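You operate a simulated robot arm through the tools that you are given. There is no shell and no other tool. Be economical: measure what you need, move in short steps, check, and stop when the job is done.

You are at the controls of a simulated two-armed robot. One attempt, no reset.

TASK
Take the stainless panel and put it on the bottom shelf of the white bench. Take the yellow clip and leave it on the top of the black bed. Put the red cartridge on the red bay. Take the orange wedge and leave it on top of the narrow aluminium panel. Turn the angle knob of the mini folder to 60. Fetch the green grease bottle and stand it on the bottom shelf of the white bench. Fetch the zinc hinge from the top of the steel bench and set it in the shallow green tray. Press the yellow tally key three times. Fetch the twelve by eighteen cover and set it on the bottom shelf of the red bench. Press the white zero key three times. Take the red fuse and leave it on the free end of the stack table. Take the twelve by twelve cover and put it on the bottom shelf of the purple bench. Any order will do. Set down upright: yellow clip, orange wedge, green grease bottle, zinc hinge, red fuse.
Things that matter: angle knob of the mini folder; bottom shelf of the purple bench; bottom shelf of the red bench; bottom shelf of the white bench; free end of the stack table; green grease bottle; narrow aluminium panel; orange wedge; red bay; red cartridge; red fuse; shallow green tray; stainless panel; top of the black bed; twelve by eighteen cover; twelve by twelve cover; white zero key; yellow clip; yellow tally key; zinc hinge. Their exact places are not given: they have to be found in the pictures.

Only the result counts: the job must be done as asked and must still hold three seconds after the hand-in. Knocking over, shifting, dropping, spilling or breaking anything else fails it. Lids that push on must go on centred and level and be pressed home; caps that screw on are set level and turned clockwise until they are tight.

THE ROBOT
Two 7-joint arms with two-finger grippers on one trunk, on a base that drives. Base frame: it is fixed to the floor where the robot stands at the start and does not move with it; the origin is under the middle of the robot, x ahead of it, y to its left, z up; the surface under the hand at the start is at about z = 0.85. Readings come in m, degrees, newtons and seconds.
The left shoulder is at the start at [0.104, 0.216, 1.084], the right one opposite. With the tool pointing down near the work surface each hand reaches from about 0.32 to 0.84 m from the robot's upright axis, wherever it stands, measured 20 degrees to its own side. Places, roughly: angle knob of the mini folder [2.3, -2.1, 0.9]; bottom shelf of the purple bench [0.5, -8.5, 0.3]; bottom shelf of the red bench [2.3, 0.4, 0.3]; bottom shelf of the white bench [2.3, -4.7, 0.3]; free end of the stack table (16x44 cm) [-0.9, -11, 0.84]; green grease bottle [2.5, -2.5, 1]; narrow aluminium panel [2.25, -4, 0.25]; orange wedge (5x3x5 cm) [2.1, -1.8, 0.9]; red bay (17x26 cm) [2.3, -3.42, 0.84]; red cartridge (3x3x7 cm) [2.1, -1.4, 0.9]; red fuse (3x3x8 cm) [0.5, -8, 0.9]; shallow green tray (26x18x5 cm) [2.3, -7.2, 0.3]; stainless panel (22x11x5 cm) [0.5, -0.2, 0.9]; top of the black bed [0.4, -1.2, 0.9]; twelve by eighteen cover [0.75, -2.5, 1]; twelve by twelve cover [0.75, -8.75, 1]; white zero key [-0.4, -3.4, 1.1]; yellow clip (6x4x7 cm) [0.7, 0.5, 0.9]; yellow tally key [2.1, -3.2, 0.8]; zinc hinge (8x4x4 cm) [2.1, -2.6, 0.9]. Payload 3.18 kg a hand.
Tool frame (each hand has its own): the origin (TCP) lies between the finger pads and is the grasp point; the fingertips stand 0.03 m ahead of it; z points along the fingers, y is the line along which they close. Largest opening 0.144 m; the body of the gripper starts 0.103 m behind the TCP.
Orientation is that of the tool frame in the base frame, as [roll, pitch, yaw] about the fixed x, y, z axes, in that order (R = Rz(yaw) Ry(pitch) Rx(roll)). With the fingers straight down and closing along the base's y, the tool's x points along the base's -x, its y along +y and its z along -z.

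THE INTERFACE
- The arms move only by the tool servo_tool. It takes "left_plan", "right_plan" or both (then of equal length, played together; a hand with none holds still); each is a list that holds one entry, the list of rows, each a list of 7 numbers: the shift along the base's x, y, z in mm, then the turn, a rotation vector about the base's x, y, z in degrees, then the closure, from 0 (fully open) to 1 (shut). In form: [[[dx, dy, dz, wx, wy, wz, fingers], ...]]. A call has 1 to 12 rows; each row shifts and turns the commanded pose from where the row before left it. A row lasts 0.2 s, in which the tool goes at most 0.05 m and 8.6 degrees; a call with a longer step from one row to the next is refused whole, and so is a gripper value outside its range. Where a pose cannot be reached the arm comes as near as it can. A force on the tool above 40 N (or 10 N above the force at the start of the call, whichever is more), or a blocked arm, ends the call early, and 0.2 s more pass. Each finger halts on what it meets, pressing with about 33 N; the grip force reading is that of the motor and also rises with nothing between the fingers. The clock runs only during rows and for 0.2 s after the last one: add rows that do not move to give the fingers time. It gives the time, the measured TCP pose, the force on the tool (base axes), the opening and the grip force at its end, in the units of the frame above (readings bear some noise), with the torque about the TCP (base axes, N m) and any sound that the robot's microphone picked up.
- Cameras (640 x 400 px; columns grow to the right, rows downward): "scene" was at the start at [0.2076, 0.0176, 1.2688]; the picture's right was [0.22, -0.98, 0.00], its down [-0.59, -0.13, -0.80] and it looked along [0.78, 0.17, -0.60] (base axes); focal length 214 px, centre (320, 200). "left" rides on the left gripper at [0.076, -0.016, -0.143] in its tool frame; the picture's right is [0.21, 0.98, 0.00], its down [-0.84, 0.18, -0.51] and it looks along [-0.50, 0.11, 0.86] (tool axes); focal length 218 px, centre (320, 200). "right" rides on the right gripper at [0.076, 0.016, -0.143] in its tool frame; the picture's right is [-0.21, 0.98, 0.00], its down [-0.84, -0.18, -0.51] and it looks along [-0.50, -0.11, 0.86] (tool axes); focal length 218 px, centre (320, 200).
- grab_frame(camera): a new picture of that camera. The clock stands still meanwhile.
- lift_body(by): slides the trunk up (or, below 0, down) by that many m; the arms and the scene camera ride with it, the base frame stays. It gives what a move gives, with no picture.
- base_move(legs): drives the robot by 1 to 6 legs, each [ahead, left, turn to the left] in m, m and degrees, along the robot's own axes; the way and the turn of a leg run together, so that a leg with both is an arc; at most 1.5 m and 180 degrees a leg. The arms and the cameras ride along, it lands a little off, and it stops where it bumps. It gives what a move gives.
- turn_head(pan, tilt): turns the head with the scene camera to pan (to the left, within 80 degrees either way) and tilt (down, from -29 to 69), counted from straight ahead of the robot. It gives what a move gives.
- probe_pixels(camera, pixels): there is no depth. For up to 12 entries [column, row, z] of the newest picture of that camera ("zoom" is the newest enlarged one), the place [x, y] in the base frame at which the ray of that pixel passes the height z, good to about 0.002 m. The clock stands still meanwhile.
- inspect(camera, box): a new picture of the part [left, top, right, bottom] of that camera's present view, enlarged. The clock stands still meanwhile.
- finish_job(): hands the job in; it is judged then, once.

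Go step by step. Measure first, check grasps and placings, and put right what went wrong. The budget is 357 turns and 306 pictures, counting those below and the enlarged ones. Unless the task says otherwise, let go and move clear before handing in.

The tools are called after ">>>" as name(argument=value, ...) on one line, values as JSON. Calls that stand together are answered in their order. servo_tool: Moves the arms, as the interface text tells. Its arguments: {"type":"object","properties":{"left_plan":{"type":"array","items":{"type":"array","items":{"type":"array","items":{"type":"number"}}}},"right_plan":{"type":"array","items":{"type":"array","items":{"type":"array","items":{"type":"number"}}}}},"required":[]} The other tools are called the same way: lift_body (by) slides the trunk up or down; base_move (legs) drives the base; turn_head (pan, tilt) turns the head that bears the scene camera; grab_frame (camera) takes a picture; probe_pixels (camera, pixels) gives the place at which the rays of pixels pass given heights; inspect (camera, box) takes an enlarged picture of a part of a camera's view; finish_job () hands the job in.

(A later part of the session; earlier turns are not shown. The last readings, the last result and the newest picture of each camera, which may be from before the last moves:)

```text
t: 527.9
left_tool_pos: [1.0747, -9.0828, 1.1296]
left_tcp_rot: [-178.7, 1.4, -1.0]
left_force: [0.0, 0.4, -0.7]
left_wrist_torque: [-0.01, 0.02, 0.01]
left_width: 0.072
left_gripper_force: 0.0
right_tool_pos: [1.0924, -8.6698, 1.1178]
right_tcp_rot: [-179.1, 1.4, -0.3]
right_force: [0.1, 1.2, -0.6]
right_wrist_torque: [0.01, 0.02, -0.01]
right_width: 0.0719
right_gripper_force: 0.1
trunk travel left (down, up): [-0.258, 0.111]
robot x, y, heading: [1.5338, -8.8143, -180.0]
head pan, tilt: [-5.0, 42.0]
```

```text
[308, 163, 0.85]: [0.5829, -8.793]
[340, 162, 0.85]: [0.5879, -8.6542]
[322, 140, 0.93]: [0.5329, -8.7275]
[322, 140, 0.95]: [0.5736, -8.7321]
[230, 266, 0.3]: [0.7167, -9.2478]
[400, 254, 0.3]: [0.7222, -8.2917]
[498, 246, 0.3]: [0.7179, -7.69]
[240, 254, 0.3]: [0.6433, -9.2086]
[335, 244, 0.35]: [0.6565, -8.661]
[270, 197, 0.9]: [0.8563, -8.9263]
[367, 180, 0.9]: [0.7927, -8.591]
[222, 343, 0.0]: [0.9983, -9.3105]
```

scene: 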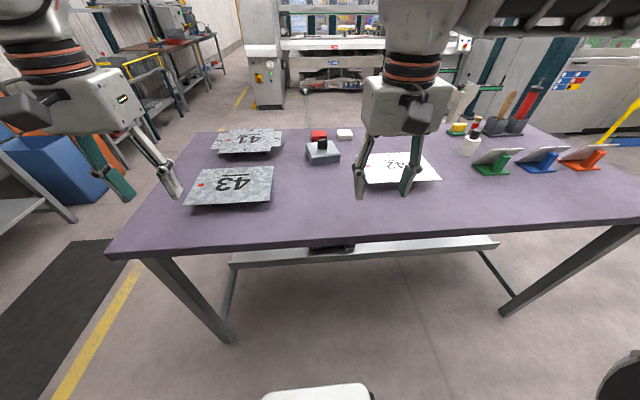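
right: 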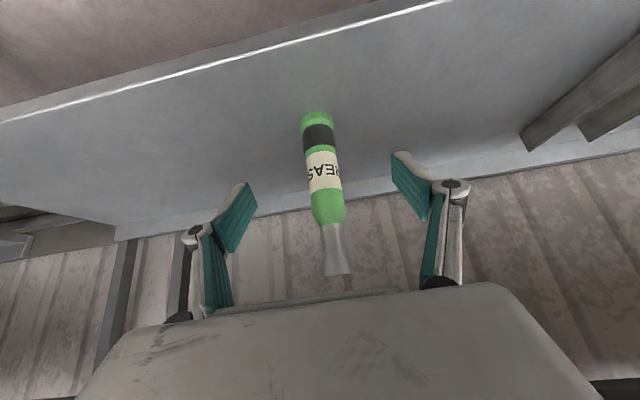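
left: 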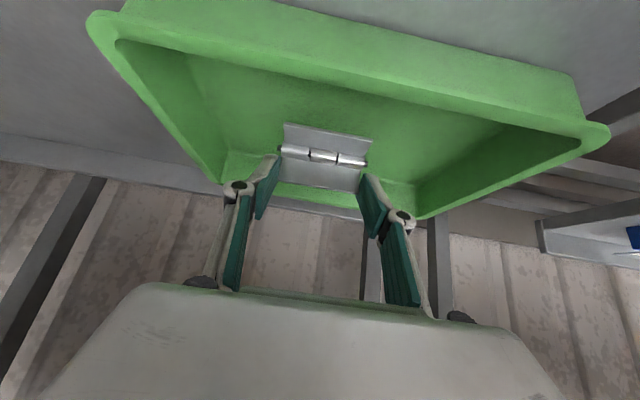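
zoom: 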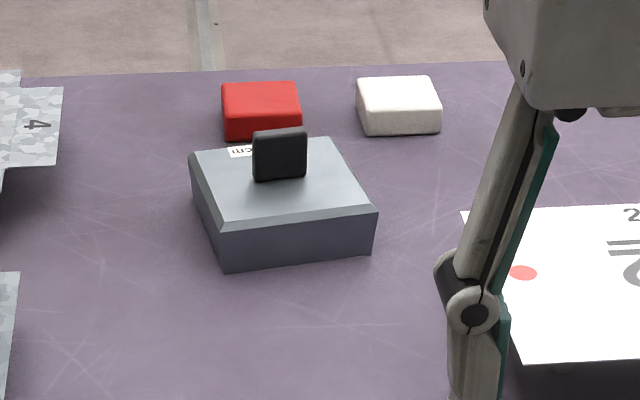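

The cover's knob is at about (0.525, −8.725), and the bottom shelf's front edge is set back at x≈0.72 (z 0.3). A flatter hand (65° tilt) will be needed under the bench, so I'll grasp that way. Driving 0.2 m closer and tilting the right hand.

>>> base_move(legs=[[0.19, 0, 0]])

>>> servo_tool(right_plan=[[[-15, -5, 0, 0, 7, 0, 0.5], [-20, -5, 0, 0, 8, 0, 0.5], [-20, -5, 0, 0, 8, 0, 0.5], [-20, -5, 0, 0, 8, 0, 0.5], [-20, -5, 0, 0, 8, 0, 0.5], [-20, -5, 0, 0, 8, 0, 0.5], [-20, -5, 0, 0, 8, 0, 0.5], [-20, -5, 0, 0, 8, 0, 0.5], [-20, -5, -10, 0, 0, 0, 0.5], [-20, -5, -10, 0, 0, 0, 0.5], [0, 0, 0, 0, 0, 0, 0.5]]])

>>> grab_frame(camera="scene")

>>> grab_frame(camera="right")

```text
t: 529.5
left_tool_pos: [0.8843, -9.0808, 1.1291]
left_tcp_rot: [-178.7, 1.3, -1.2]
left_force: [-0.3, -0.2, 0.1]
left_wrist_torque: [-0.02, 0.02, 0.03]
left_width: 0.0723
left_gripper_force: 0.1
right_tool_pos: [0.9031, -8.6666, 1.1173]
right_tcp_rot: [-179.1, 1.6, -0.6]
right_force: [-0.2, 0.2, -0.2]
right_wrist_torque: [-0.03, -0.1, 0.03]
right_width: 0.0721
right_gripper_force: 0.0
trunk travel left (down, up): [-0.258, 0.111]
robot x, y, heading: [1.3452, -8.8171, 179.7]
head pan, tilt: [-5.0, 42.0]
```

```text
t: 531.9
left_tool_pos: [0.8848, -9.0808, 1.1295]
left_tcp_rot: [-178.7, 1.5, -1.2]
left_force: [0.1, -0.1, 0.5]
left_wrist_torque: [-0.01, -0.02, 0.01]
left_width: 0.0719
left_gripper_force: 0.1
right_tool_pos: [0.7088, -8.718, 1.0995]
right_tcp_rot: [179.7, 64.6, -1.3]
right_force: [-0.2, 0.3, 0.1]
right_wrist_torque: [-0.03, 0.01, 0.03]
right_width: 0.0721
right_gripper_force: 0.1
trunk travel left (down, up): [-0.258, 0.111]
robot x, y, heading: [1.3457, -8.8178, 179.7]
head pan, tilt: [-5.0, 42.0]
```

```text
65 pictures are left
```

scene: 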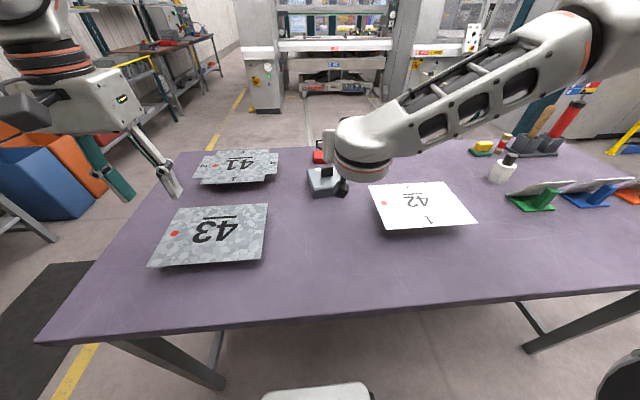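

```text
64 pictures are left
```

right: 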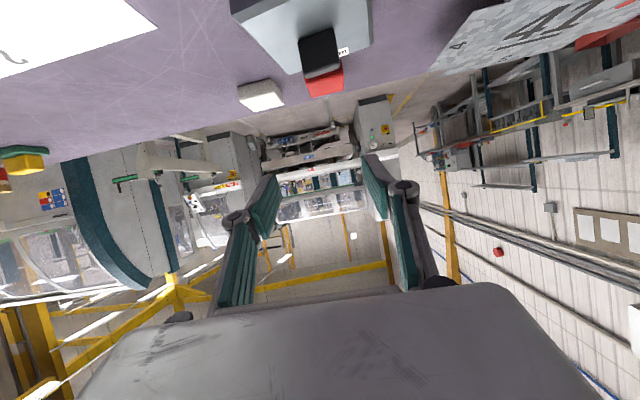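

>>> inspect(camera="right", box=[220, 0, 400, 110])

>>> inspect(camera="scene", box=[280, 140, 400, 215])

>>> probe_pixels(camera="right", pixels=[[318, 30, 0.89], [321, 75, 0.93], [321, 75, 0.925], [321, 75, 0.935], [302, 40, 0.91], [336, 32, 0.91]])

```text
3.56 times, centred on (310, 55) of right
```

zoom: 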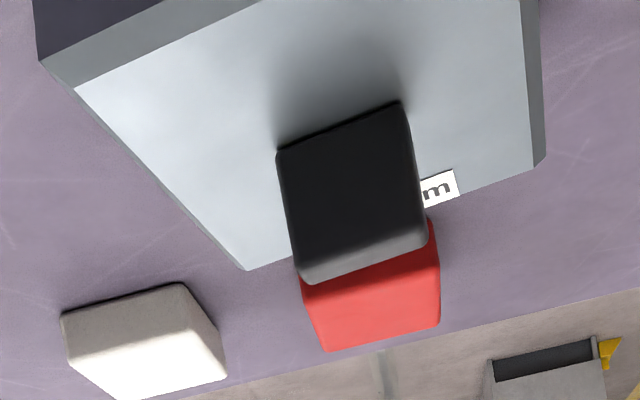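

```text
5.33 times, centred on (340, 178) of scene
```

zoom: 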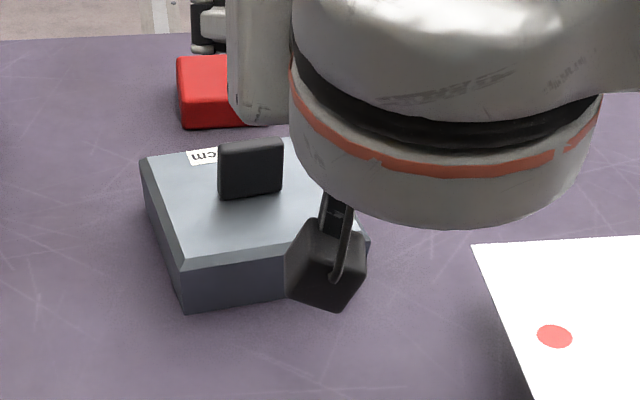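

```text
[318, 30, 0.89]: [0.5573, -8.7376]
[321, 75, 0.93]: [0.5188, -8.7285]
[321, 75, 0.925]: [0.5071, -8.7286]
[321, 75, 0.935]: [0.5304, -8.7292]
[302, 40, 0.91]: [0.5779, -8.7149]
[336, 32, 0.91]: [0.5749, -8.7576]
```

>>> probe_pixels(camera="zoom", pixels=[[250, 197, 0.885], [250, 197, 0.895], [250, 197, 0.905], [250, 147, 0.93], [250, 147, 0.94], [250, 147, 0.95], [180, 315, 0.85], [178, 262, 0.89], [141, 160, 0.89], [217, 170, 0.92]])

>>> probe_pixels(camera="right", pixels=[[317, 34, 0.885], [317, 34, 0.895], [317, 34, 0.905], [321, 72, 0.93], [321, 72, 0.94], [321, 72, 0.95]])

```text
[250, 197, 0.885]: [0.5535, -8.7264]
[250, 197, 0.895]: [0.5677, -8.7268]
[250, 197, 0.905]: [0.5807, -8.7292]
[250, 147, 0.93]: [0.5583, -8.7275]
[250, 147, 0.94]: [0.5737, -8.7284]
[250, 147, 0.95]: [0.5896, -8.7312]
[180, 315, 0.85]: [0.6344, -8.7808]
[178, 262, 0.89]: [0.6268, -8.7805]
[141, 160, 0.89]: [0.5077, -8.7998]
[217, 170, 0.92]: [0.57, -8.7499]
```

```text
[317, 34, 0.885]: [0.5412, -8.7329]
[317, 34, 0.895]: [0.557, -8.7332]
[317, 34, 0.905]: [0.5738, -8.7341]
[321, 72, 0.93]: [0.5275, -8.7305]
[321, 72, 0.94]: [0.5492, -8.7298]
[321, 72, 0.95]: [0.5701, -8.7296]
```

Knob centre ≈ (0.553, −8.73), cover top z≈0.89. I'll come above it and descend astride the knob.

>>> servo_tool(right_plan=[[[-30, -3, -20, 0, 0, 0, 0.38], [-35, -3, -25, 0, 0, 0, 0.38], [-40, -3, -25, 0, 0, 0, 0.38], [-36, -3, -25, 0, 0, 0, 0.38], [0, 0, -40, 0, 0, 0, 0.38], [0, 0, -25, 0, 0, 0, 0.38], [0, 0, 0, 0, 0, 0, 0.38]]])

>>> inspect(camera="scene", box=[280, 140, 400, 215])

>>> grab_frame(camera="right")

```text
t: 533.5
left_tool_pos: [0.8869, -9.0819, 1.1304]
left_tcp_rot: [-178.7, 1.6, -1.2]
left_force: [-0.7, -0.4, -0.5]
left_wrist_torque: [-0.01, 0.02, 0.0]
left_width: 0.0722
left_gripper_force: 0.1
right_tool_pos: [0.5682, -8.7273, 0.9463]
right_tcp_rot: [179.3, 65.2, -1.9]
right_force: [-8.6, -1.1, 24.4]
right_wrist_torque: [-1.17, -0.32, -0.47]
right_width: 0.0911
right_gripper_force: 1.4
trunk travel left (down, up): [-0.258, 0.111]
robot x, y, heading: [1.3452, -8.8148, 179.8]
head pan, tilt: [-5.0, 42.0]
```

```text
5.33 times, centred on (340, 178) of scene
```

zoom: 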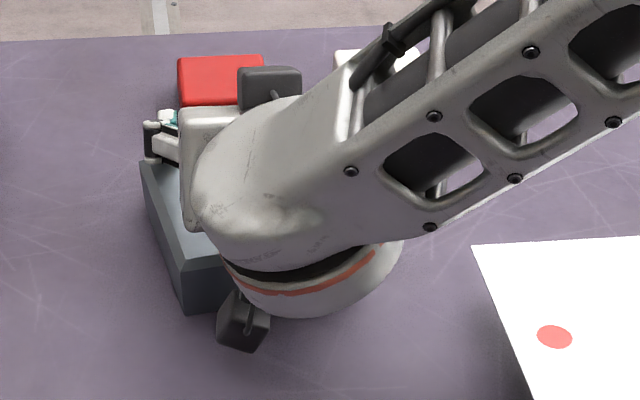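

```text
60 pictures are left
```

right: 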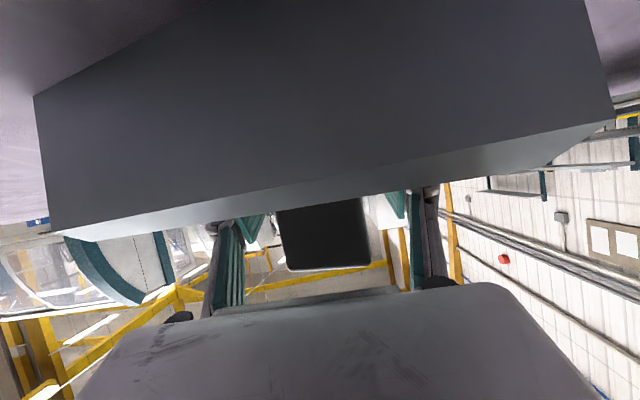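

Contact at z 0.946: the cover top is higher (≈0.92) than assumed, so the knob is nearer too (x≈0.58). I'll lift slightly, back up 25 mm and settle again.

>>> servo_tool(right_plan=[[[0, 0, 12, 0, 0, 0, 0.38], [25, -2, 0, 0, 0, 0, 0.38], [0, 0, 0, 0, 0, 0, 0.38]]])

>>> grab_frame(camera="right")

```text
t: 534.3
left_tool_pos: [0.8861, -9.0809, 1.1283]
left_tcp_rot: [-178.8, 1.4, -1.3]
left_force: [1.0, 0.4, -0.6]
left_wrist_torque: [-0.01, 0.0, -0.02]
left_width: 0.0718
left_gripper_force: 0.0
right_tool_pos: [0.5936, -8.728, 0.9493]
right_tcp_rot: [179.9, 64.3, -1.2]
right_force: [0.9, -0.1, -0.2]
right_wrist_torque: [-0.01, 0.01, 0.01]
right_width: 0.0893
right_gripper_force: 0.1
trunk travel left (down, up): [-0.258, 0.111]
robot x, y, heading: [1.344, -8.8142, 179.8]
head pan, tilt: [-5.0, 42.0]
```

```text
59 pictures are left
```

right: 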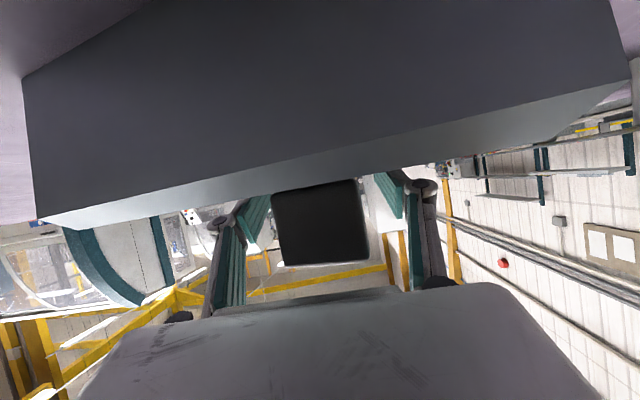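

>>> servo_tool(right_plan=[[[0, 0, -5, 0, 0, 0, 0.38], [0, 0, 0, 0, 0, 0, 0.38]]])

>>> servo_tool(right_plan=[[[0, 0, 0, 0, 0, 0, 0.6], [0, 0, 0, 0, 0, 0, 0.8], [0, 0, 0, 0, 0, 0, 1], [0, 0, 0, 0, 0, 0, 1]]])

>>> servo_tool(right_plan=[[[0, 0, 10, 0, 0, 0, 1], [0, 0, 20, 0, 0, 0, 1], [0, 0, 30, 0, 0, 0, 1], [0, 0, 0, 0, 0, 0, 1]]])

>>> grab_frame(camera="scene")

```text
t: 534.9
left_tool_pos: [0.8854, -9.0799, 1.1285]
left_tcp_rot: [-178.7, 1.4, -1.1]
left_force: [-0.9, -0.2, 0.8]
left_wrist_torque: [-0.03, -0.03, 0.03]
left_width: 0.0719
left_gripper_force: 0.1
right_tool_pos: [0.5934, -8.731, 0.9462]
right_tcp_rot: [179.8, 64.5, -1.4]
right_force: [-0.8, 1.3, 0.3]
right_wrist_torque: [-0.03, -0.01, 0.02]
right_width: 0.0896
right_gripper_force: 0.2
trunk travel left (down, up): [-0.258, 0.111]
robot x, y, heading: [1.343, -8.8138, 179.8]
head pan, tilt: [-5.0, 42.0]
```

```text
t: 535.9
left_tool_pos: [0.8862, -9.0805, 1.1302]
left_tcp_rot: [-178.8, 1.5, -1.2]
left_force: [0.1, 0.8, 0.1]
left_wrist_torque: [-0.01, 0.0, 0.01]
left_width: 0.0724
left_gripper_force: 0.0
right_tool_pos: [0.5919, -8.7316, 0.9528]
right_tcp_rot: [179.5, 65.1, -1.7]
right_force: [-4.6, 1.9, 29.1]
right_wrist_torque: [-0.04, 0.25, 0.05]
right_width: 0.006
right_gripper_force: 30.7
trunk travel left (down, up): [-0.258, 0.111]
robot x, y, heading: [1.3417, -8.8159, 180.0]
head pan, tilt: [-5.0, 42.0]
```

```text
t: 536.9
left_tool_pos: [0.8852, -9.0813, 1.1279]
left_tcp_rot: [-178.7, 1.4, -1.2]
left_force: [0.7, -0.1, -0.4]
left_wrist_torque: [0.0, -0.02, -0.05]
left_width: 0.0719
left_gripper_force: 0.1
right_tool_pos: [0.5923, -8.7308, 1.0043]
right_tcp_rot: [179.9, 64.3, -1.2]
right_force: [0.6, 0.1, -0.2]
right_wrist_torque: [-0.03, 0.0, -0.02]
right_width: 0.0001
right_gripper_force: 30.8
trunk travel left (down, up): [-0.258, 0.111]
robot x, y, heading: [1.3444, -8.8185, 179.6]
head pan, tilt: [-5.0, 42.0]
```

```text
58 pictures are left
```

scene: 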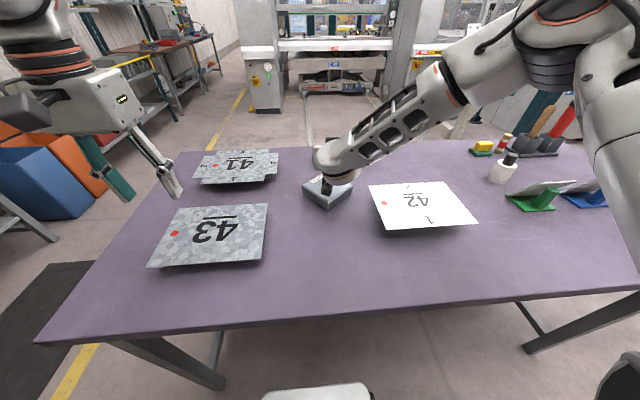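

The fingers slipped over the knob's top and the cover turned a little. I'll rise, reopen and look again.

>>> servo_tool(right_plan=[[[20, 0, 35, 0, -8, 0, 0.5], [20, 0, 35, 0, -8, 0, 0.4], [20, 0, 20, 0, -8, 0, 0.4], [0, 0, 0, 0, 0, 0, 0.4]]])

>>> grab_frame(camera="right")

>>> inspect(camera="scene", box=[270, 140, 390, 220])

```text
t: 537.9
left_tool_pos: [0.8849, -9.083, 1.128]
left_tcp_rot: [-178.7, 1.4, -1.2]
left_force: [-0.1, -0.2, 0.4]
left_wrist_torque: [0.01, 0.0, 0.01]
left_width: 0.072
left_gripper_force: 0.1
right_tool_pos: [0.6528, -8.73, 1.0952]
right_tcp_rot: [-179.5, 40.5, -0.8]
right_force: [-0.1, -0.1, -0.1]
right_wrist_torque: [0.01, -0.03, 0.02]
right_width: 0.0865
right_gripper_force: 0.0
trunk travel left (down, up): [-0.258, 0.111]
robot x, y, heading: [1.3463, -8.8155, 179.9]
head pan, tilt: [-5.0, 42.0]
```

```text
57 pictures are left
```

right: 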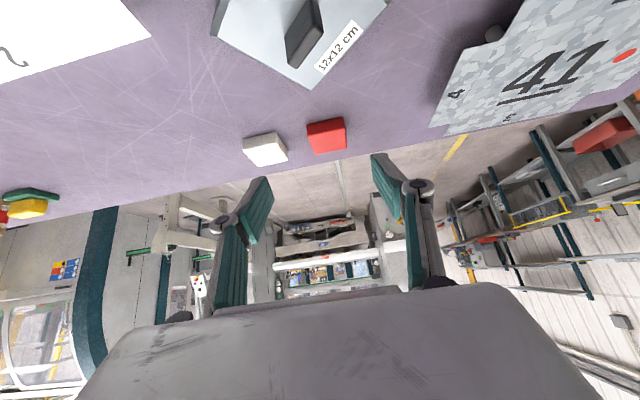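

```text
5.00 times, centred on (330, 180) of scene
```

zoom: 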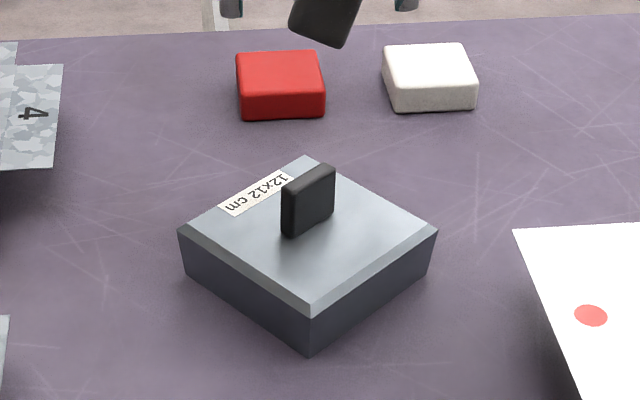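

>>> probe_pixels(camera="zoom", pixels=[[255, 193, 0.88], [255, 193, 0.9], [255, 193, 0.92], [308, 352, 0.85], [308, 352, 0.87], [308, 310, 0.9], [308, 310, 0.92], [179, 232, 0.9], [437, 232, 0.9], [310, 182, 0.95]])

>>> probe_pixels(camera="right", pixels=[[338, 46, 0.88], [338, 46, 0.9], [338, 46, 0.92], [311, 88, 0.9], [304, 30, 0.95], [304, 30, 0.93], [304, 30, 0.91]])

```text
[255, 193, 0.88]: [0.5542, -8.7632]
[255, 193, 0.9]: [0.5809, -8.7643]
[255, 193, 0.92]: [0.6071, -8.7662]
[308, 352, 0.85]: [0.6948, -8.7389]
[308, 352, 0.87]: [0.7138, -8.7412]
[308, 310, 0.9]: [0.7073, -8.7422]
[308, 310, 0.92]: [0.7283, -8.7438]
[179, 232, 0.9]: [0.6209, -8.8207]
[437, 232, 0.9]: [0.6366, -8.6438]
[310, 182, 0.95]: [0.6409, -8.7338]
```

```text
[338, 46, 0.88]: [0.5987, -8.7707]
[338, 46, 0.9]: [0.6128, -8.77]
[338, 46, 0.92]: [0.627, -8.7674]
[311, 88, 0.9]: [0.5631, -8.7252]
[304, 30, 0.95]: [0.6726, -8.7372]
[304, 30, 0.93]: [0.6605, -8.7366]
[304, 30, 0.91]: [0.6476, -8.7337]
```

The purple bench top is ≈0.887, so the cover top is ≈0.928 and its centre now (0.665, −8.735), yawed ≈34°. I'll turn the hand 56° clockwise to pinch the knob across its thin side, with 55° tilt.

>>> servo_tool(right_plan=[[[10, -5, 5, 0, 0, -8, 0.5], [10, -5, 5, 0, 0, -8, 0.5], [10, -5, 5, 0, 0, -8, 0.6], [0, -5, 5, 0, 0, -8, 0.65], [0, -5, 0, 0, 0, -8, 0.65], [0, 0, 0, 0, 0, -8, 0.65], [0, 0, 0, 0, 0, -8, 0.65], [0, 0, 0, 6, 4.05, 0, 0.65], [0, 0, 0, 6, 4.05, 0, 0.65], [0, 0, 0, 0, 0, 0, 0.65]]])

>>> grab_frame(camera="right")

>>> inspect(camera="scene", box=[270, 130, 390, 220])

```text
t: 539.4
left_tool_pos: [0.8851, -9.0804, 1.1296]
left_tcp_rot: [-178.8, 1.5, -1.3]
left_force: [0.4, 0.1, -0.6]
left_wrist_torque: [-0.04, -0.01, -0.02]
left_width: 0.0718
left_gripper_force: 0.1
right_tool_pos: [0.6575, -8.6851, 1.146]
right_tcp_rot: [174.8, 34.9, -61.9]
right_force: [0.3, 0.0, -0.6]
right_wrist_torque: [-0.01, -0.01, 0.02]
right_width: 0.0503
right_gripper_force: 0.0
trunk travel left (down, up): [-0.258, 0.111]
robot x, y, heading: [1.3415, -8.8156, 179.8]
head pan, tilt: [-5.0, 42.0]
stopped in row 7 (right hand): the arm was blocked; the commanded pose is now the measured one
```

```text
55 pictures are left
```

right: 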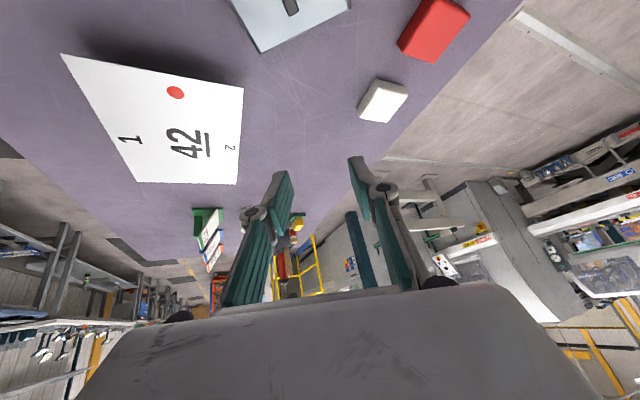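

```text
4.44 times, centred on (330, 175) of scene
```

zoom: 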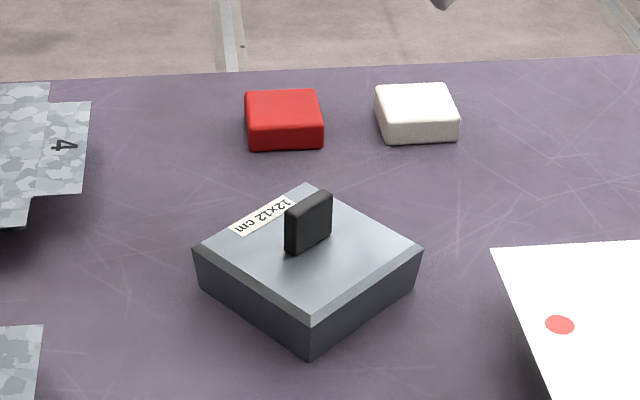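

The arm blocked at that tilt. Instead I'll straighten the hand to point straight down, pinch the knob's thin side, lift, turn the cover square, set it down, and regrasp it tilted.

>>> servo_tool(right_plan=[[[0, 0, 0, -6.2, -3.3, 0, 0.65], [0, -10, 0, -6.2, -3.3, 0, 0.65], [0, -10, 0, -6.2, -3.3, 0, 0.65], [0, -10, 0, -6.2, -3.3, 3, 0.65], [0, -10, 0, -6.0, -3.2, 3, 0.65], [0, -10, -20, 0, 0, 0, 0.65], [0, 0, -20, 0, 0, 0, 0.65], [0, 0, 0, 0, 0, 0, 0.65]]])

>>> grab_frame(camera="right")

```text
t: 541.2
left_tool_pos: [0.8852, -9.0821, 1.129]
left_tcp_rot: [-178.6, 1.5, -1.1]
left_force: [-0.2, 0.4, 0.1]
left_wrist_torque: [-0.01, 0.02, -0.01]
left_width: 0.0719
left_gripper_force: 0.0
right_tool_pos: [0.66, -8.7383, 1.1058]
right_tcp_rot: [174.0, 0.2, -55.8]
right_force: [0.2, -0.5, 0.4]
right_wrist_torque: [-0.01, -0.02, -0.01]
right_width: 0.0503
right_gripper_force: 0.1
trunk travel left (down, up): [-0.258, 0.111]
robot x, y, heading: [1.3432, -8.8122, 179.9]
head pan, tilt: [-5.0, 42.0]
```

```text
53 pictures are left
```

right: 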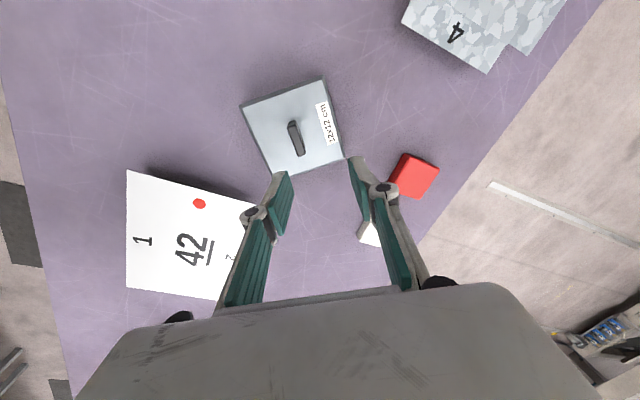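

>>> inspect(camera="right", box=[230, 70, 360, 190])

>>> probe_pixels(camera="right", pixels=[[243, 105, 0.928], [323, 79, 0.928], [344, 157, 0.928], [271, 175, 0.928], [289, 122, 0.93], [303, 155, 0.968], [295, 121, 0.968]])

```text
3.33 times, centred on (295, 130) of right
```

zoom: 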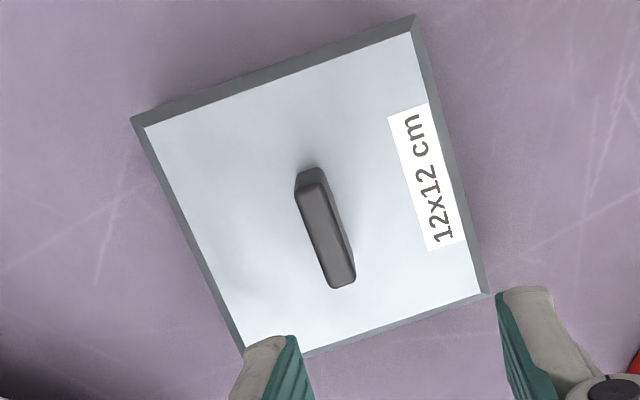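

```text
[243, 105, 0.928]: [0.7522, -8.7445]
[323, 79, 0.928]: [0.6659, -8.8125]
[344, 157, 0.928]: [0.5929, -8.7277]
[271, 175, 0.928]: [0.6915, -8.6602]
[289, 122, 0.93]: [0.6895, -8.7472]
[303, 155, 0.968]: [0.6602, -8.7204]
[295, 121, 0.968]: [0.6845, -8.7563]
```

The hand's closing axis matches the knob's thin normal. I'll fix the roll, centre on (0.671, −8.734) and descend.

>>> servo_tool(right_plan=[[[11, 4, -20, 3.4, -5, 0, 0.65], [0, 0, -40, 0, 0, 0, 0.65], [0, 0, -40, 0, 0, 0, 0.65], [0, 0, -40, 0, 0, 0, 0.65], [0, 0, -10, 0, 0, 0, 0.65], [0, 0, 0, 0, 0, 0, 0.65]]])

>>> inspect(camera="right", box=[200, 60, 440, 240])

```text
t: 542.4
left_tool_pos: [0.8851, -9.0807, 1.1287]
left_tcp_rot: [-178.7, 1.4, -1.4]
left_force: [-1.2, 0.4, -1.1]
left_wrist_torque: [0.01, -0.13, 0.03]
left_width: 0.0717
left_gripper_force: 0.0
right_tool_pos: [0.6657, -8.7352, 0.9701]
right_tcp_rot: [179.1, 0.2, -56.0]
right_force: [5.7, 1.7, 27.2]
right_wrist_torque: [0.14, -0.28, 0.04]
right_width: 0.0117
right_gripper_force: 32.8
trunk travel left (down, up): [-0.258, 0.111]
robot x, y, heading: [1.3437, -8.8143, 180.0]
head pan, tilt: [-5.0, 42.0]
stopped in row 6 (right hand): the force on the tool passed its limit at 48 N (the readings are from after the stop); the commanded pose is now the measured one
```

```text
2.22 times, centred on (320, 150) of right
```

zoom: 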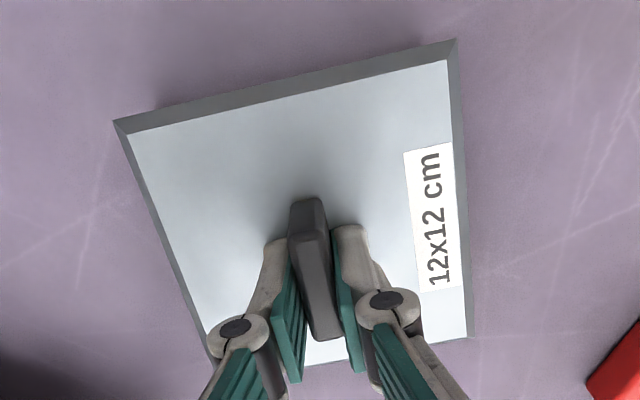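

The fingers have gripped the knob (12 mm, 33 N); cover top is at ≈0.94. I'll lift, turn the cover square, and set it down again.

>>> servo_tool(right_plan=[[[0, 0, 2, 0, 0, 0, 1], [0, 0, 20, 0, 0, 0, 1], [0, 0, 30, 0, 0, 8, 1], [0, 0, 0, 0, 0, 8, 1], [0, 0, 0, 0, 0, 8, 1], [0, 0, 0, 0, 0, 8, 1], [0, 0, 0, 0, 0, 8, 1], [0, 0, 0, 0, 0, 8, 1], [0, 0, 0, 0, 0, 8, 1], [0, 0, 0, 0, 0, 0, 1]]])

>>> grab_frame(camera="scene")

```text
t: 544.6
left_tool_pos: [0.8855, -9.0803, 1.1281]
left_tcp_rot: [-178.7, 1.4, -1.3]
left_force: [-0.7, -0.2, 0.1]
left_wrist_torque: [-0.01, 0.0, -0.02]
left_width: 0.072
left_gripper_force: 0.0
right_tool_pos: [0.6666, -8.7343, 1.0171]
right_tcp_rot: [179.3, 0.1, 0.2]
right_force: [0.1, -0.6, -2.0]
right_wrist_torque: [0.0, -0.01, 0.02]
right_width: 0.0116
right_gripper_force: 32.7
trunk travel left (down, up): [-0.258, 0.111]
robot x, y, heading: [1.3467, -8.8177, 179.7]
head pan, tilt: [-5.0, 42.0]
```

```text
50 pictures are left
```

scene: 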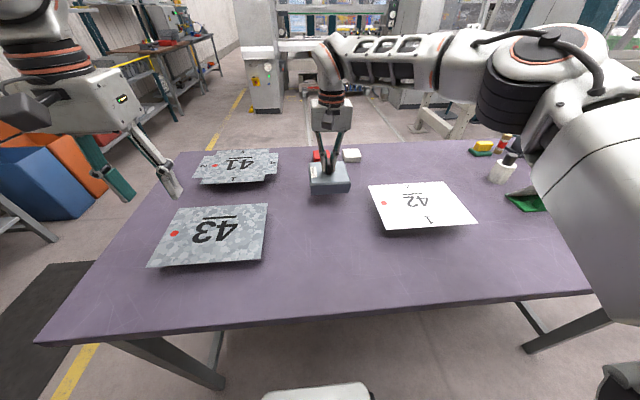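

Square now. Setting it down to regrasp with the hand tilted.

>>> servo_tool(right_plan=[[[0, 0, -25, 0, 0, 0, 1], [0, 0, -15, 0, 0, 0, 1], [0, 0, -5, 0, 0, 0, 1], [0, 0, -3, 0, 0, 0, 1], [0, 0, 0, 0, 0, 0, 1]]])

>>> servo_tool(right_plan=[[[0, 0, 2, 0, 0, 0, 0.85], [0, 0, 0, 0, 0, 0, 0.7], [0, 0, 20, 0, 0, 0, 0.6], [10, 0, 30, 0, 8, 0, 0.6], [10, 0, 20, 0, 8, 0, 0.6], [10, 0, 10, 0, 8, 0, 0.6], [10, 0, 0, 0, 8, 0, 0.6], [0, 0, 0, 0, 8, 0, 0.6], [0, 0, 0, 0, 8, 0, 0.6], [0, 0, 0, 0, 8, 0, 0.6], [0, 0, 0, 0, 0, 0, 0.6]]])

>>> grab_frame(camera="right")

```text
t: 545.8
left_tool_pos: [0.8854, -9.0807, 1.1294]
left_tcp_rot: [-178.8, 1.4, -1.3]
left_force: [-0.5, -0.4, -0.1]
left_wrist_torque: [-0.02, 0.02, -0.05]
left_width: 0.0721
left_gripper_force: 0.0
right_tool_pos: [0.666, -8.7353, 0.9709]
right_tcp_rot: [179.3, 0.5, 0.0]
right_force: [-2.9, -0.9, 6.3]
right_wrist_torque: [0.03, -0.38, -0.03]
right_width: 0.0113
right_gripper_force: 33.0
trunk travel left (down, up): [-0.258, 0.111]
robot x, y, heading: [1.3411, -8.8183, 180.0]
head pan, tilt: [-5.0, 42.0]
```

```text
t: 548.2
left_tool_pos: [0.8842, -9.0806, 1.1281]
left_tcp_rot: [-178.7, 1.4, -1.2]
left_force: [-0.1, 0.1, -0.5]
left_wrist_torque: [-0.02, 0.0, -0.03]
left_width: 0.0721
left_gripper_force: 0.1
right_tool_pos: [0.7067, -8.7339, 1.0509]
right_tcp_rot: [179.4, 56.3, 0.1]
right_force: [0.7, 0.1, 0.2]
right_wrist_torque: [0.01, -0.02, -0.03]
right_width: 0.0578
right_gripper_force: 0.1
trunk travel left (down, up): [-0.258, 0.111]
robot x, y, heading: [1.3443, -8.8169, 179.9]
head pan, tilt: [-5.0, 42.0]
```

```text
49 pictures are left
```

right: 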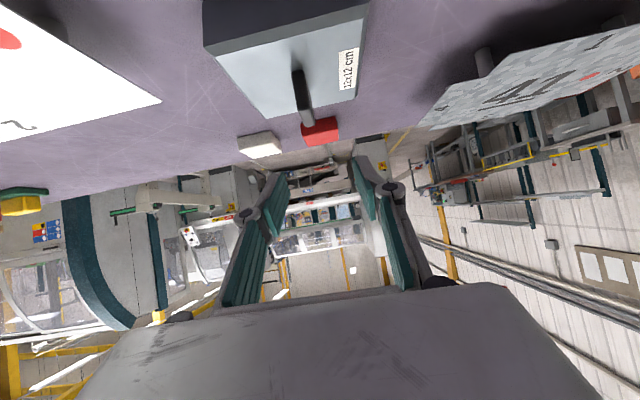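

>>> probe_pixels(camera="right", pixels=[[298, 72, 0.94], [309, 122, 0.98], [300, 80, 0.98], [272, 119, 0.94], [355, 99, 0.94], [213, 54, 0.94], [369, 3, 0.94]])

>>> inspect(camera="right", box=[200, 0, 380, 150])

```text
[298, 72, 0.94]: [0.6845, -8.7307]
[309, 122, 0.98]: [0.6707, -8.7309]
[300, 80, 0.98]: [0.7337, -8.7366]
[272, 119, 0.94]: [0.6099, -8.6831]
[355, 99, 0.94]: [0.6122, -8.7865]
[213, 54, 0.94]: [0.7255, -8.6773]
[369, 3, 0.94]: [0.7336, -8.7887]
```

```text
2.67 times, centred on (290, 75) of right
```

zoom: 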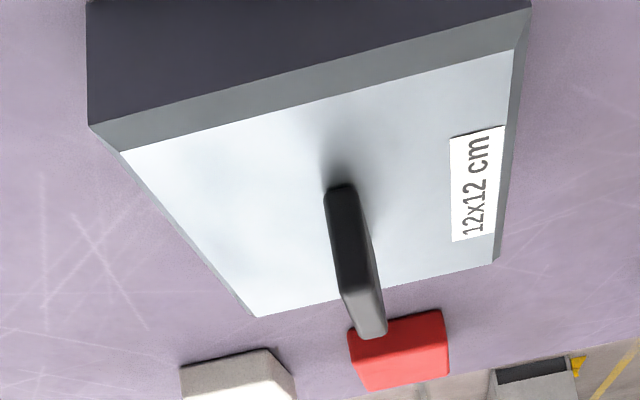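

The cover centre is (0.67, −8.734). I'll descend to z≈0.971 with TCP x 0.687 and pinch the knob plate.

>>> servo_tool(right_plan=[[[-10, 0, -25, 0, 0, 0, 0.7], [-10, 0, -25, 0, 0, 0, 0.7], [0, 0, -20, 0, 0, 0, 0.7], [0, 0, -8, 0, 0, 0, 0.7], [0, 0, 0, 0, 0, 0, 0.7]]])

>>> servo_tool(right_plan=[[[0, 0, 0, 0, 0, 0, 0.85], [0, 0, 0, 0, 0, 0, 1], [0, 0, 0, 0, 0, 0, 1]]])

>>> grab_frame(camera="right")

```text
t: 549.4
left_tool_pos: [0.8853, -9.0797, 1.1282]
left_tcp_rot: [-178.7, 1.5, -1.3]
left_force: [0.1, 0.0, 0.8]
left_wrist_torque: [-0.01, -0.02, 0.01]
left_width: 0.0719
left_gripper_force: 0.1
right_tool_pos: [0.6875, -8.7348, 0.9739]
right_tcp_rot: [179.4, 56.3, 0.0]
right_force: [0.6, -0.3, 1.5]
right_wrist_torque: [-0.01, -0.03, -0.01]
right_width: 0.0432
right_gripper_force: 0.0
trunk travel left (down, up): [-0.258, 0.111]
robot x, y, heading: [1.3428, -8.8179, 179.8]
head pan, tilt: [-5.0, 42.0]
```

```text
t: 550.2
left_tool_pos: [0.8847, -9.081, 1.1289]
left_tcp_rot: [-178.7, 1.4, -1.4]
left_force: [-0.3, 0.0, -0.5]
left_wrist_torque: [-0.04, 0.01, 0.02]
left_width: 0.0721
left_gripper_force: 0.0
right_tool_pos: [0.6872, -8.7342, 0.974]
right_tcp_rot: [179.6, 56.4, 0.2]
right_force: [0.0, -1.1, 0.3]
right_wrist_torque: [0.07, 0.09, 0.11]
right_width: 0.0112
right_gripper_force: 32.6
trunk travel left (down, up): [-0.258, 0.111]
robot x, y, heading: [1.3462, -8.8165, 179.8]
head pan, tilt: [-5.0, 42.0]
```

```text
47 pictures are left
```

right: 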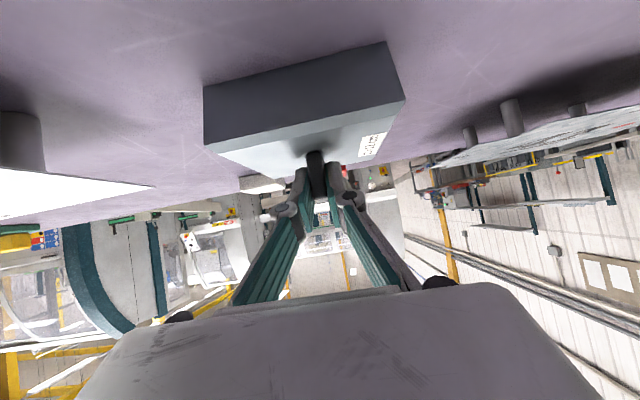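

Gripped (11 mm). The shelf's north end lies just inside the bench end (y≈−7.69), which is much easier to reach. I'll lift, back out, and drive round to the north end.

>>> servo_tool(right_plan=[[[0, 0, 10, 0, 0, 0, 1], [0, 0, 30, 0, 0, 0, 1], [0, 0, 40, 0, 0, 0, 1], [0, 0, 40, 0, 0, 0, 1], [20, 0, 30, 0, 0, 0, 1], [30, 0, 0, 0, 0, 0, 1], [30, 0, 0, 0, 0, 0, 1]]])

>>> base_move(legs=[[-0.22, 0, 0], [0, -1.0, 0], [0, -0.9, 0]])

>>> grab_frame(camera="scene")

```text
t: 551.8
left_tool_pos: [0.8854, -9.0803, 1.1292]
left_tcp_rot: [-178.7, 1.5, -1.4]
left_force: [0.6, -0.8, 0.4]
left_wrist_torque: [0.01, 0.05, 0.03]
left_width: 0.0721
left_gripper_force: 0.1
right_tool_pos: [0.7682, -8.7344, 1.124]
right_tcp_rot: [179.5, 56.2, 0.2]
right_force: [0.9, 0.7, -0.7]
right_wrist_torque: [0.0, -0.04, -0.01]
right_width: 0.0114
right_gripper_force: 32.8
trunk travel left (down, up): [-0.258, 0.111]
robot x, y, heading: [1.3425, -8.8172, 179.9]
head pan, tilt: [-5.0, 42.0]
```

```text
t: 570.3
left_tool_pos: [1.1074, -7.1583, 1.1293]
left_tcp_rot: [-178.8, 1.4, -1.0]
left_force: [-0.4, 0.0, 0.4]
left_wrist_torque: [0.0, 0.0, 0.0]
left_width: 0.0718
left_gripper_force: 0.0
right_tool_pos: [0.988, -6.8133, 1.1236]
right_tcp_rot: [179.5, 56.2, 0.3]
right_force: [-0.8, -1.2, -1.8]
right_wrist_torque: [-0.01, -0.02, -0.05]
right_width: 0.0116
right_gripper_force: 32.9
trunk travel left (down, up): [-0.258, 0.111]
robot x, y, heading: [1.5641, -6.891, -179.9]
head pan, tilt: [-5.0, 42.0]
```

```text
46 pictures are left
```

scene: 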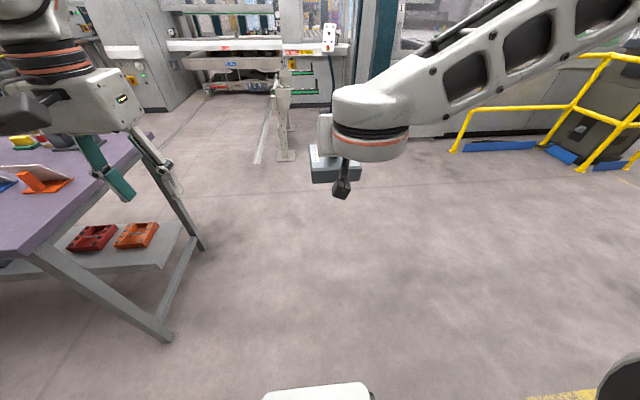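

The shelf's north end holds a red and an orange box. Probing free space.

>>> probe_pixels(camera="scene", pixels=[[180, 223, 0.3], [163, 271, 0.3], [115, 248, 0.3], [155, 245, 0.3], [158, 222, 0.34], [68, 248, 0.3], [80, 228, 0.34], [110, 225, 0.34], [50, 246, 0.87], [150, 132, 0.89], [30, 268, 0.3]])

>>> turn_head(pan=25, tilt=50)

>>> inspect(camera="scene", box=[40, 120, 400, 345])

```text
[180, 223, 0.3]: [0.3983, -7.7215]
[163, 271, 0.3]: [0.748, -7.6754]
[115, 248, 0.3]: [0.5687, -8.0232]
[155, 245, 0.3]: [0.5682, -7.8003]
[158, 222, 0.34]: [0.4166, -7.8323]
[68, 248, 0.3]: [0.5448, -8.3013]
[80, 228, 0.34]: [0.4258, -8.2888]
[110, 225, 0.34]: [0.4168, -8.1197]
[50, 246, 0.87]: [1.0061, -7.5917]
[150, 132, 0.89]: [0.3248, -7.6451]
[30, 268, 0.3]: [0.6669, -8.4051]
```

```text
t: 571.2
left_tool_pos: [1.1068, -7.1586, 1.1284]
left_tcp_rot: [-178.7, 1.4, -1.1]
left_force: [-0.6, 0.8, -0.4]
left_wrist_torque: [-0.04, -0.03, 0.02]
left_width: 0.0718
left_gripper_force: 0.0
right_tool_pos: [0.9882, -6.8125, 1.1236]
right_tcp_rot: [179.5, 56.2, 0.3]
right_force: [0.5, 0.4, -1.8]
right_wrist_torque: [-0.03, -0.04, 0.01]
right_width: 0.0113
right_gripper_force: 33.1
trunk travel left (down, up): [-0.258, 0.111]
robot x, y, heading: [1.566, -6.8927, -180.0]
head pan, tilt: [25.0, 50.0]
```

```text
1.78 times, centred on (220, 232) of scene
```

zoom: 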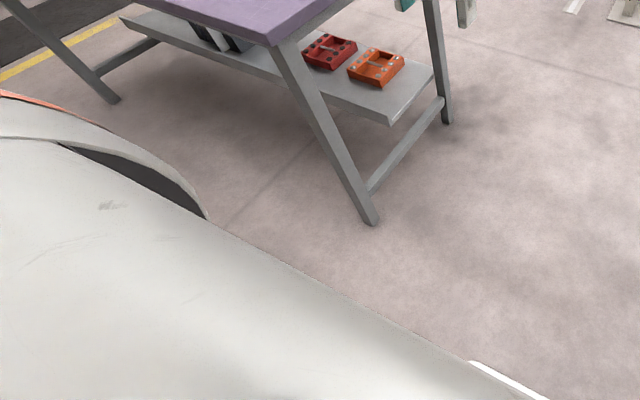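

The shelf spans x 0.39–0.74, with boxes at x<0.57; free strip in front at x 0.58–0.74. I'll place the cover at (0.655, −7.80) from the north end. Driving there and turning left.

>>> base_move(legs=[[0.8, 0, 0], [0, 0, 90]])

>>> servo_tool(right_plan=[[[0, -15, -40, 0, 0, 0, 1], [0, -15, -40, 0, 0, 0, 1], [0, -10, -40, 0, 0, 0, 1], [0, -10, -40, 0, 0, 0, 1], [0, 0, -40, 0, 0, 0, 1], [0, 0, -40, 0, 0, 0, 1]]])

>>> lift_body(by=-0.25)

>>> turn_head(pan=-5, tilt=45)

>>> grab_frame(camera="scene")

```text
t: 579.2
left_tool_pos: [1.0454, -7.3495, 1.1298]
left_tcp_rot: [-178.7, 1.4, 88.5]
left_force: [0.6, 0.2, -0.2]
left_wrist_torque: [-0.01, 0.03, 0.0]
left_width: 0.072
left_gripper_force: 0.0
right_tool_pos: [0.6993, -7.4667, 1.123]
right_tcp_rot: [179.4, 56.3, 89.9]
right_force: [-0.3, -0.4, -1.4]
right_wrist_torque: [0.02, 0.05, -0.04]
right_width: 0.0112
right_gripper_force: 33.6
trunk travel left (down, up): [-0.258, 0.111]
robot x, y, heading: [0.7877, -6.8911, -90.4]
head pan, tilt: [25.0, 50.0]
```

```text
t: 580.6
left_tool_pos: [1.0436, -7.3509, 1.1281]
left_tcp_rot: [-178.8, 1.3, 88.5]
left_force: [0.1, -0.3, -0.2]
left_wrist_torque: [0.02, 0.0, -0.03]
left_width: 0.0719
left_gripper_force: 0.2
right_tool_pos: [0.707, -7.5206, 0.8875]
right_tcp_rot: [179.8, 55.8, 89.8]
right_force: [0.1, 0.1, -1.6]
right_wrist_torque: [0.04, -0.01, 0.05]
right_width: 0.0115
right_gripper_force: 33.2
right hand out of reach, approached as far as the arm can: row 6
trunk travel left (down, up): [-0.258, 0.111]
robot x, y, heading: [0.7861, -6.8929, -90.5]
head pan, tilt: [25.0, 50.0]
```

```text
t: 583.2
left_tool_pos: [1.0456, -7.3627, 0.8264]
left_tcp_rot: [-178.5, -9.1, 88.6]
left_force: [0.5, -1.0, -0.1]
left_wrist_torque: [-0.01, 0.03, 0.01]
left_width: 0.072
left_gripper_force: 0.0
right_tool_pos: [0.7115, -7.3277, 0.3446]
right_tcp_rot: [179.6, 16.0, 89.8]
right_force: [-0.6, 0.2, -2.0]
right_wrist_torque: [-0.07, 0.03, -0.01]
right_width: 0.0115
right_gripper_force: 33.2
trunk travel left (down, up): [-0.008, 0.361]
robot x, y, heading: [0.782, -6.8873, -90.5]
head pan, tilt: [25.0, 50.0]
```

```text
t: 584.2
left_tool_pos: [1.0456, -7.3641, 0.8248]
left_tcp_rot: [-178.5, -9.1, 88.7]
left_force: [0.6, -0.8, -0.6]
left_wrist_torque: [-0.02, 0.0, -0.02]
left_width: 0.0719
left_gripper_force: 0.1
right_tool_pos: [0.7108, -7.3284, 0.3448]
right_tcp_rot: [179.6, 15.9, 89.8]
right_force: [-0.6, 0.1, -2.6]
right_wrist_torque: [-0.03, 0.03, 0.01]
right_width: 0.0117
right_gripper_force: 33.3
trunk travel left (down, up): [-0.008, 0.361]
robot x, y, heading: [0.7836, -6.8903, -90.6]
head pan, tilt: [-5.0, 45.0]
```

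```text
44 pictures are left
```

scene: 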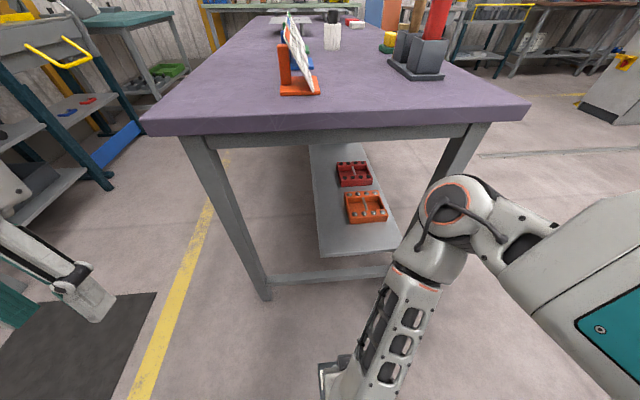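

Lowering swung the right hand again. I'll extend it toward the shelf, restoring the 56° tilt and raising to z≈0.47.

>>> servo_tool(right_plan=[[[0, -30, 25, 0, 0, 0, 1], [0, -30, 25, -5, 0, 0, 1], [0, -30, 25, -7, 0, 0, 1], [0, -30, 25, -7, 0, 0, 1], [0, -30, 15, -7, 0, 0, 1], [0, -30, 10, -7, 0, 0, 1], [0, -30, 0, -7.4, 0, 0, 1], [0, -20, 0, 0, 0, 0, 1], [0, 0, 0, 0, 0, 0, 1]]])

>>> grab_frame(camera="right")

>>> probe_pixels(camera="scene", pixels=[[322, 257, 0.3], [399, 250, 0.3], [347, 223, 0.3], [388, 220, 0.3], [310, 146, 0.3], [337, 185, 0.3], [345, 195, 0.34]])

```text
t: 585.6
left_tool_pos: [1.0446, -7.3651, 0.825]
left_tcp_rot: [-178.6, -9.1, 88.6]
left_force: [-0.7, 0.2, 0.0]
left_wrist_torque: [0.01, -0.03, 0.03]
left_width: 0.0719
left_gripper_force: 0.1
right_tool_pos: [0.6689, -7.489, 0.4402]
right_tcp_rot: [-178.5, 38.8, 79.5]
right_force: [-0.4, 0.0, -2.9]
right_wrist_torque: [-0.01, -0.02, 0.0]
right_width: 0.0114
right_gripper_force: 33.0
right hand out of reach, approached as far as the arm can: row 4, 5, 6
trunk travel left (down, up): [-0.008, 0.361]
robot x, y, heading: [0.7821, -6.8876, -90.7]
head pan, tilt: [-5.0, 45.0]
stopped in row 6 (right hand): the arm was blocked; the commanded pose is now the measured one
```

```text
43 pictures are left
```

right: 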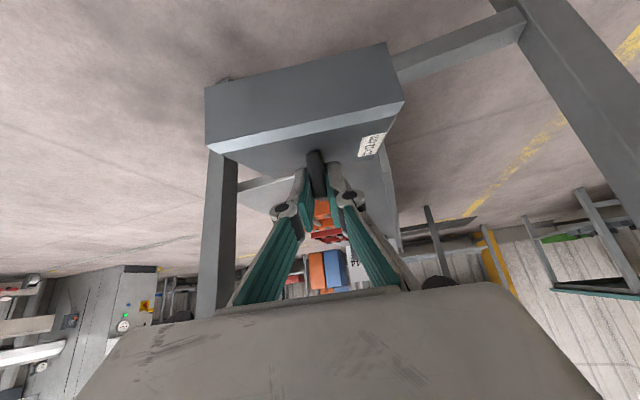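

```text
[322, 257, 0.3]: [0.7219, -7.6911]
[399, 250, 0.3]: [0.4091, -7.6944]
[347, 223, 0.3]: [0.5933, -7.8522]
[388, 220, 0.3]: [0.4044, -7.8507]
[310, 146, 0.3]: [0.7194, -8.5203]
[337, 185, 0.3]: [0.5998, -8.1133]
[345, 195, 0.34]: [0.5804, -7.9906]
```

The free front strip of the shelf is y −7.69 to −7.85, x 0.41–0.72. I'll extend further with yaw and tilt corrections.

>>> servo_tool(right_plan=[[[0, -30, 10, 0, 0, 3, 1], [0, -30, 10, 0, 0, 4, 1], [0, -30, 0, -3, 0, 4, 1], [0, -10, 0, -5, 0, 0, 1], [0, 0, 0, -5, 0, 0, 1], [0, 0, 0, -5, 0, 0, 1], [0, 0, 0, 0, 0, 0, 1]]])

>>> grab_frame(camera="right")

```text
t: 587.1
left_tool_pos: [1.0449, -7.3647, 0.826]
left_tcp_rot: [-178.5, -9.2, 88.6]
left_force: [0.3, 0.0, 0.0]
left_wrist_torque: [0.0, 0.0, 0.02]
left_width: 0.072
left_gripper_force: 0.0
right_tool_pos: [0.6772, -7.6685, 0.5317]
right_tcp_rot: [-177.1, 55.6, 82.2]
right_force: [0.9, 0.0, -2.1]
right_wrist_torque: [0.05, 0.0, 0.02]
right_width: 0.0114
right_gripper_force: 33.3
right hand out of reach, approached as far as the arm can: row 1, 3, 4, 5, 6
trunk travel left (down, up): [-0.008, 0.361]
robot x, y, heading: [0.7823, -6.8906, -90.4]
head pan, tilt: [-5.0, 45.0]
stopped in row 7 (right hand): the arm was blocked; the commanded pose is now the measured one
```

```text
42 pictures are left
```

right: 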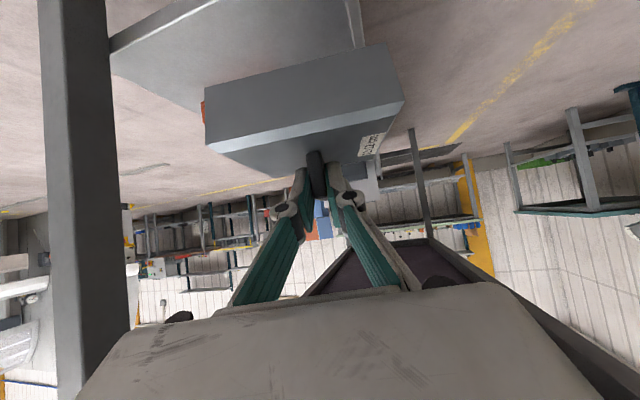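

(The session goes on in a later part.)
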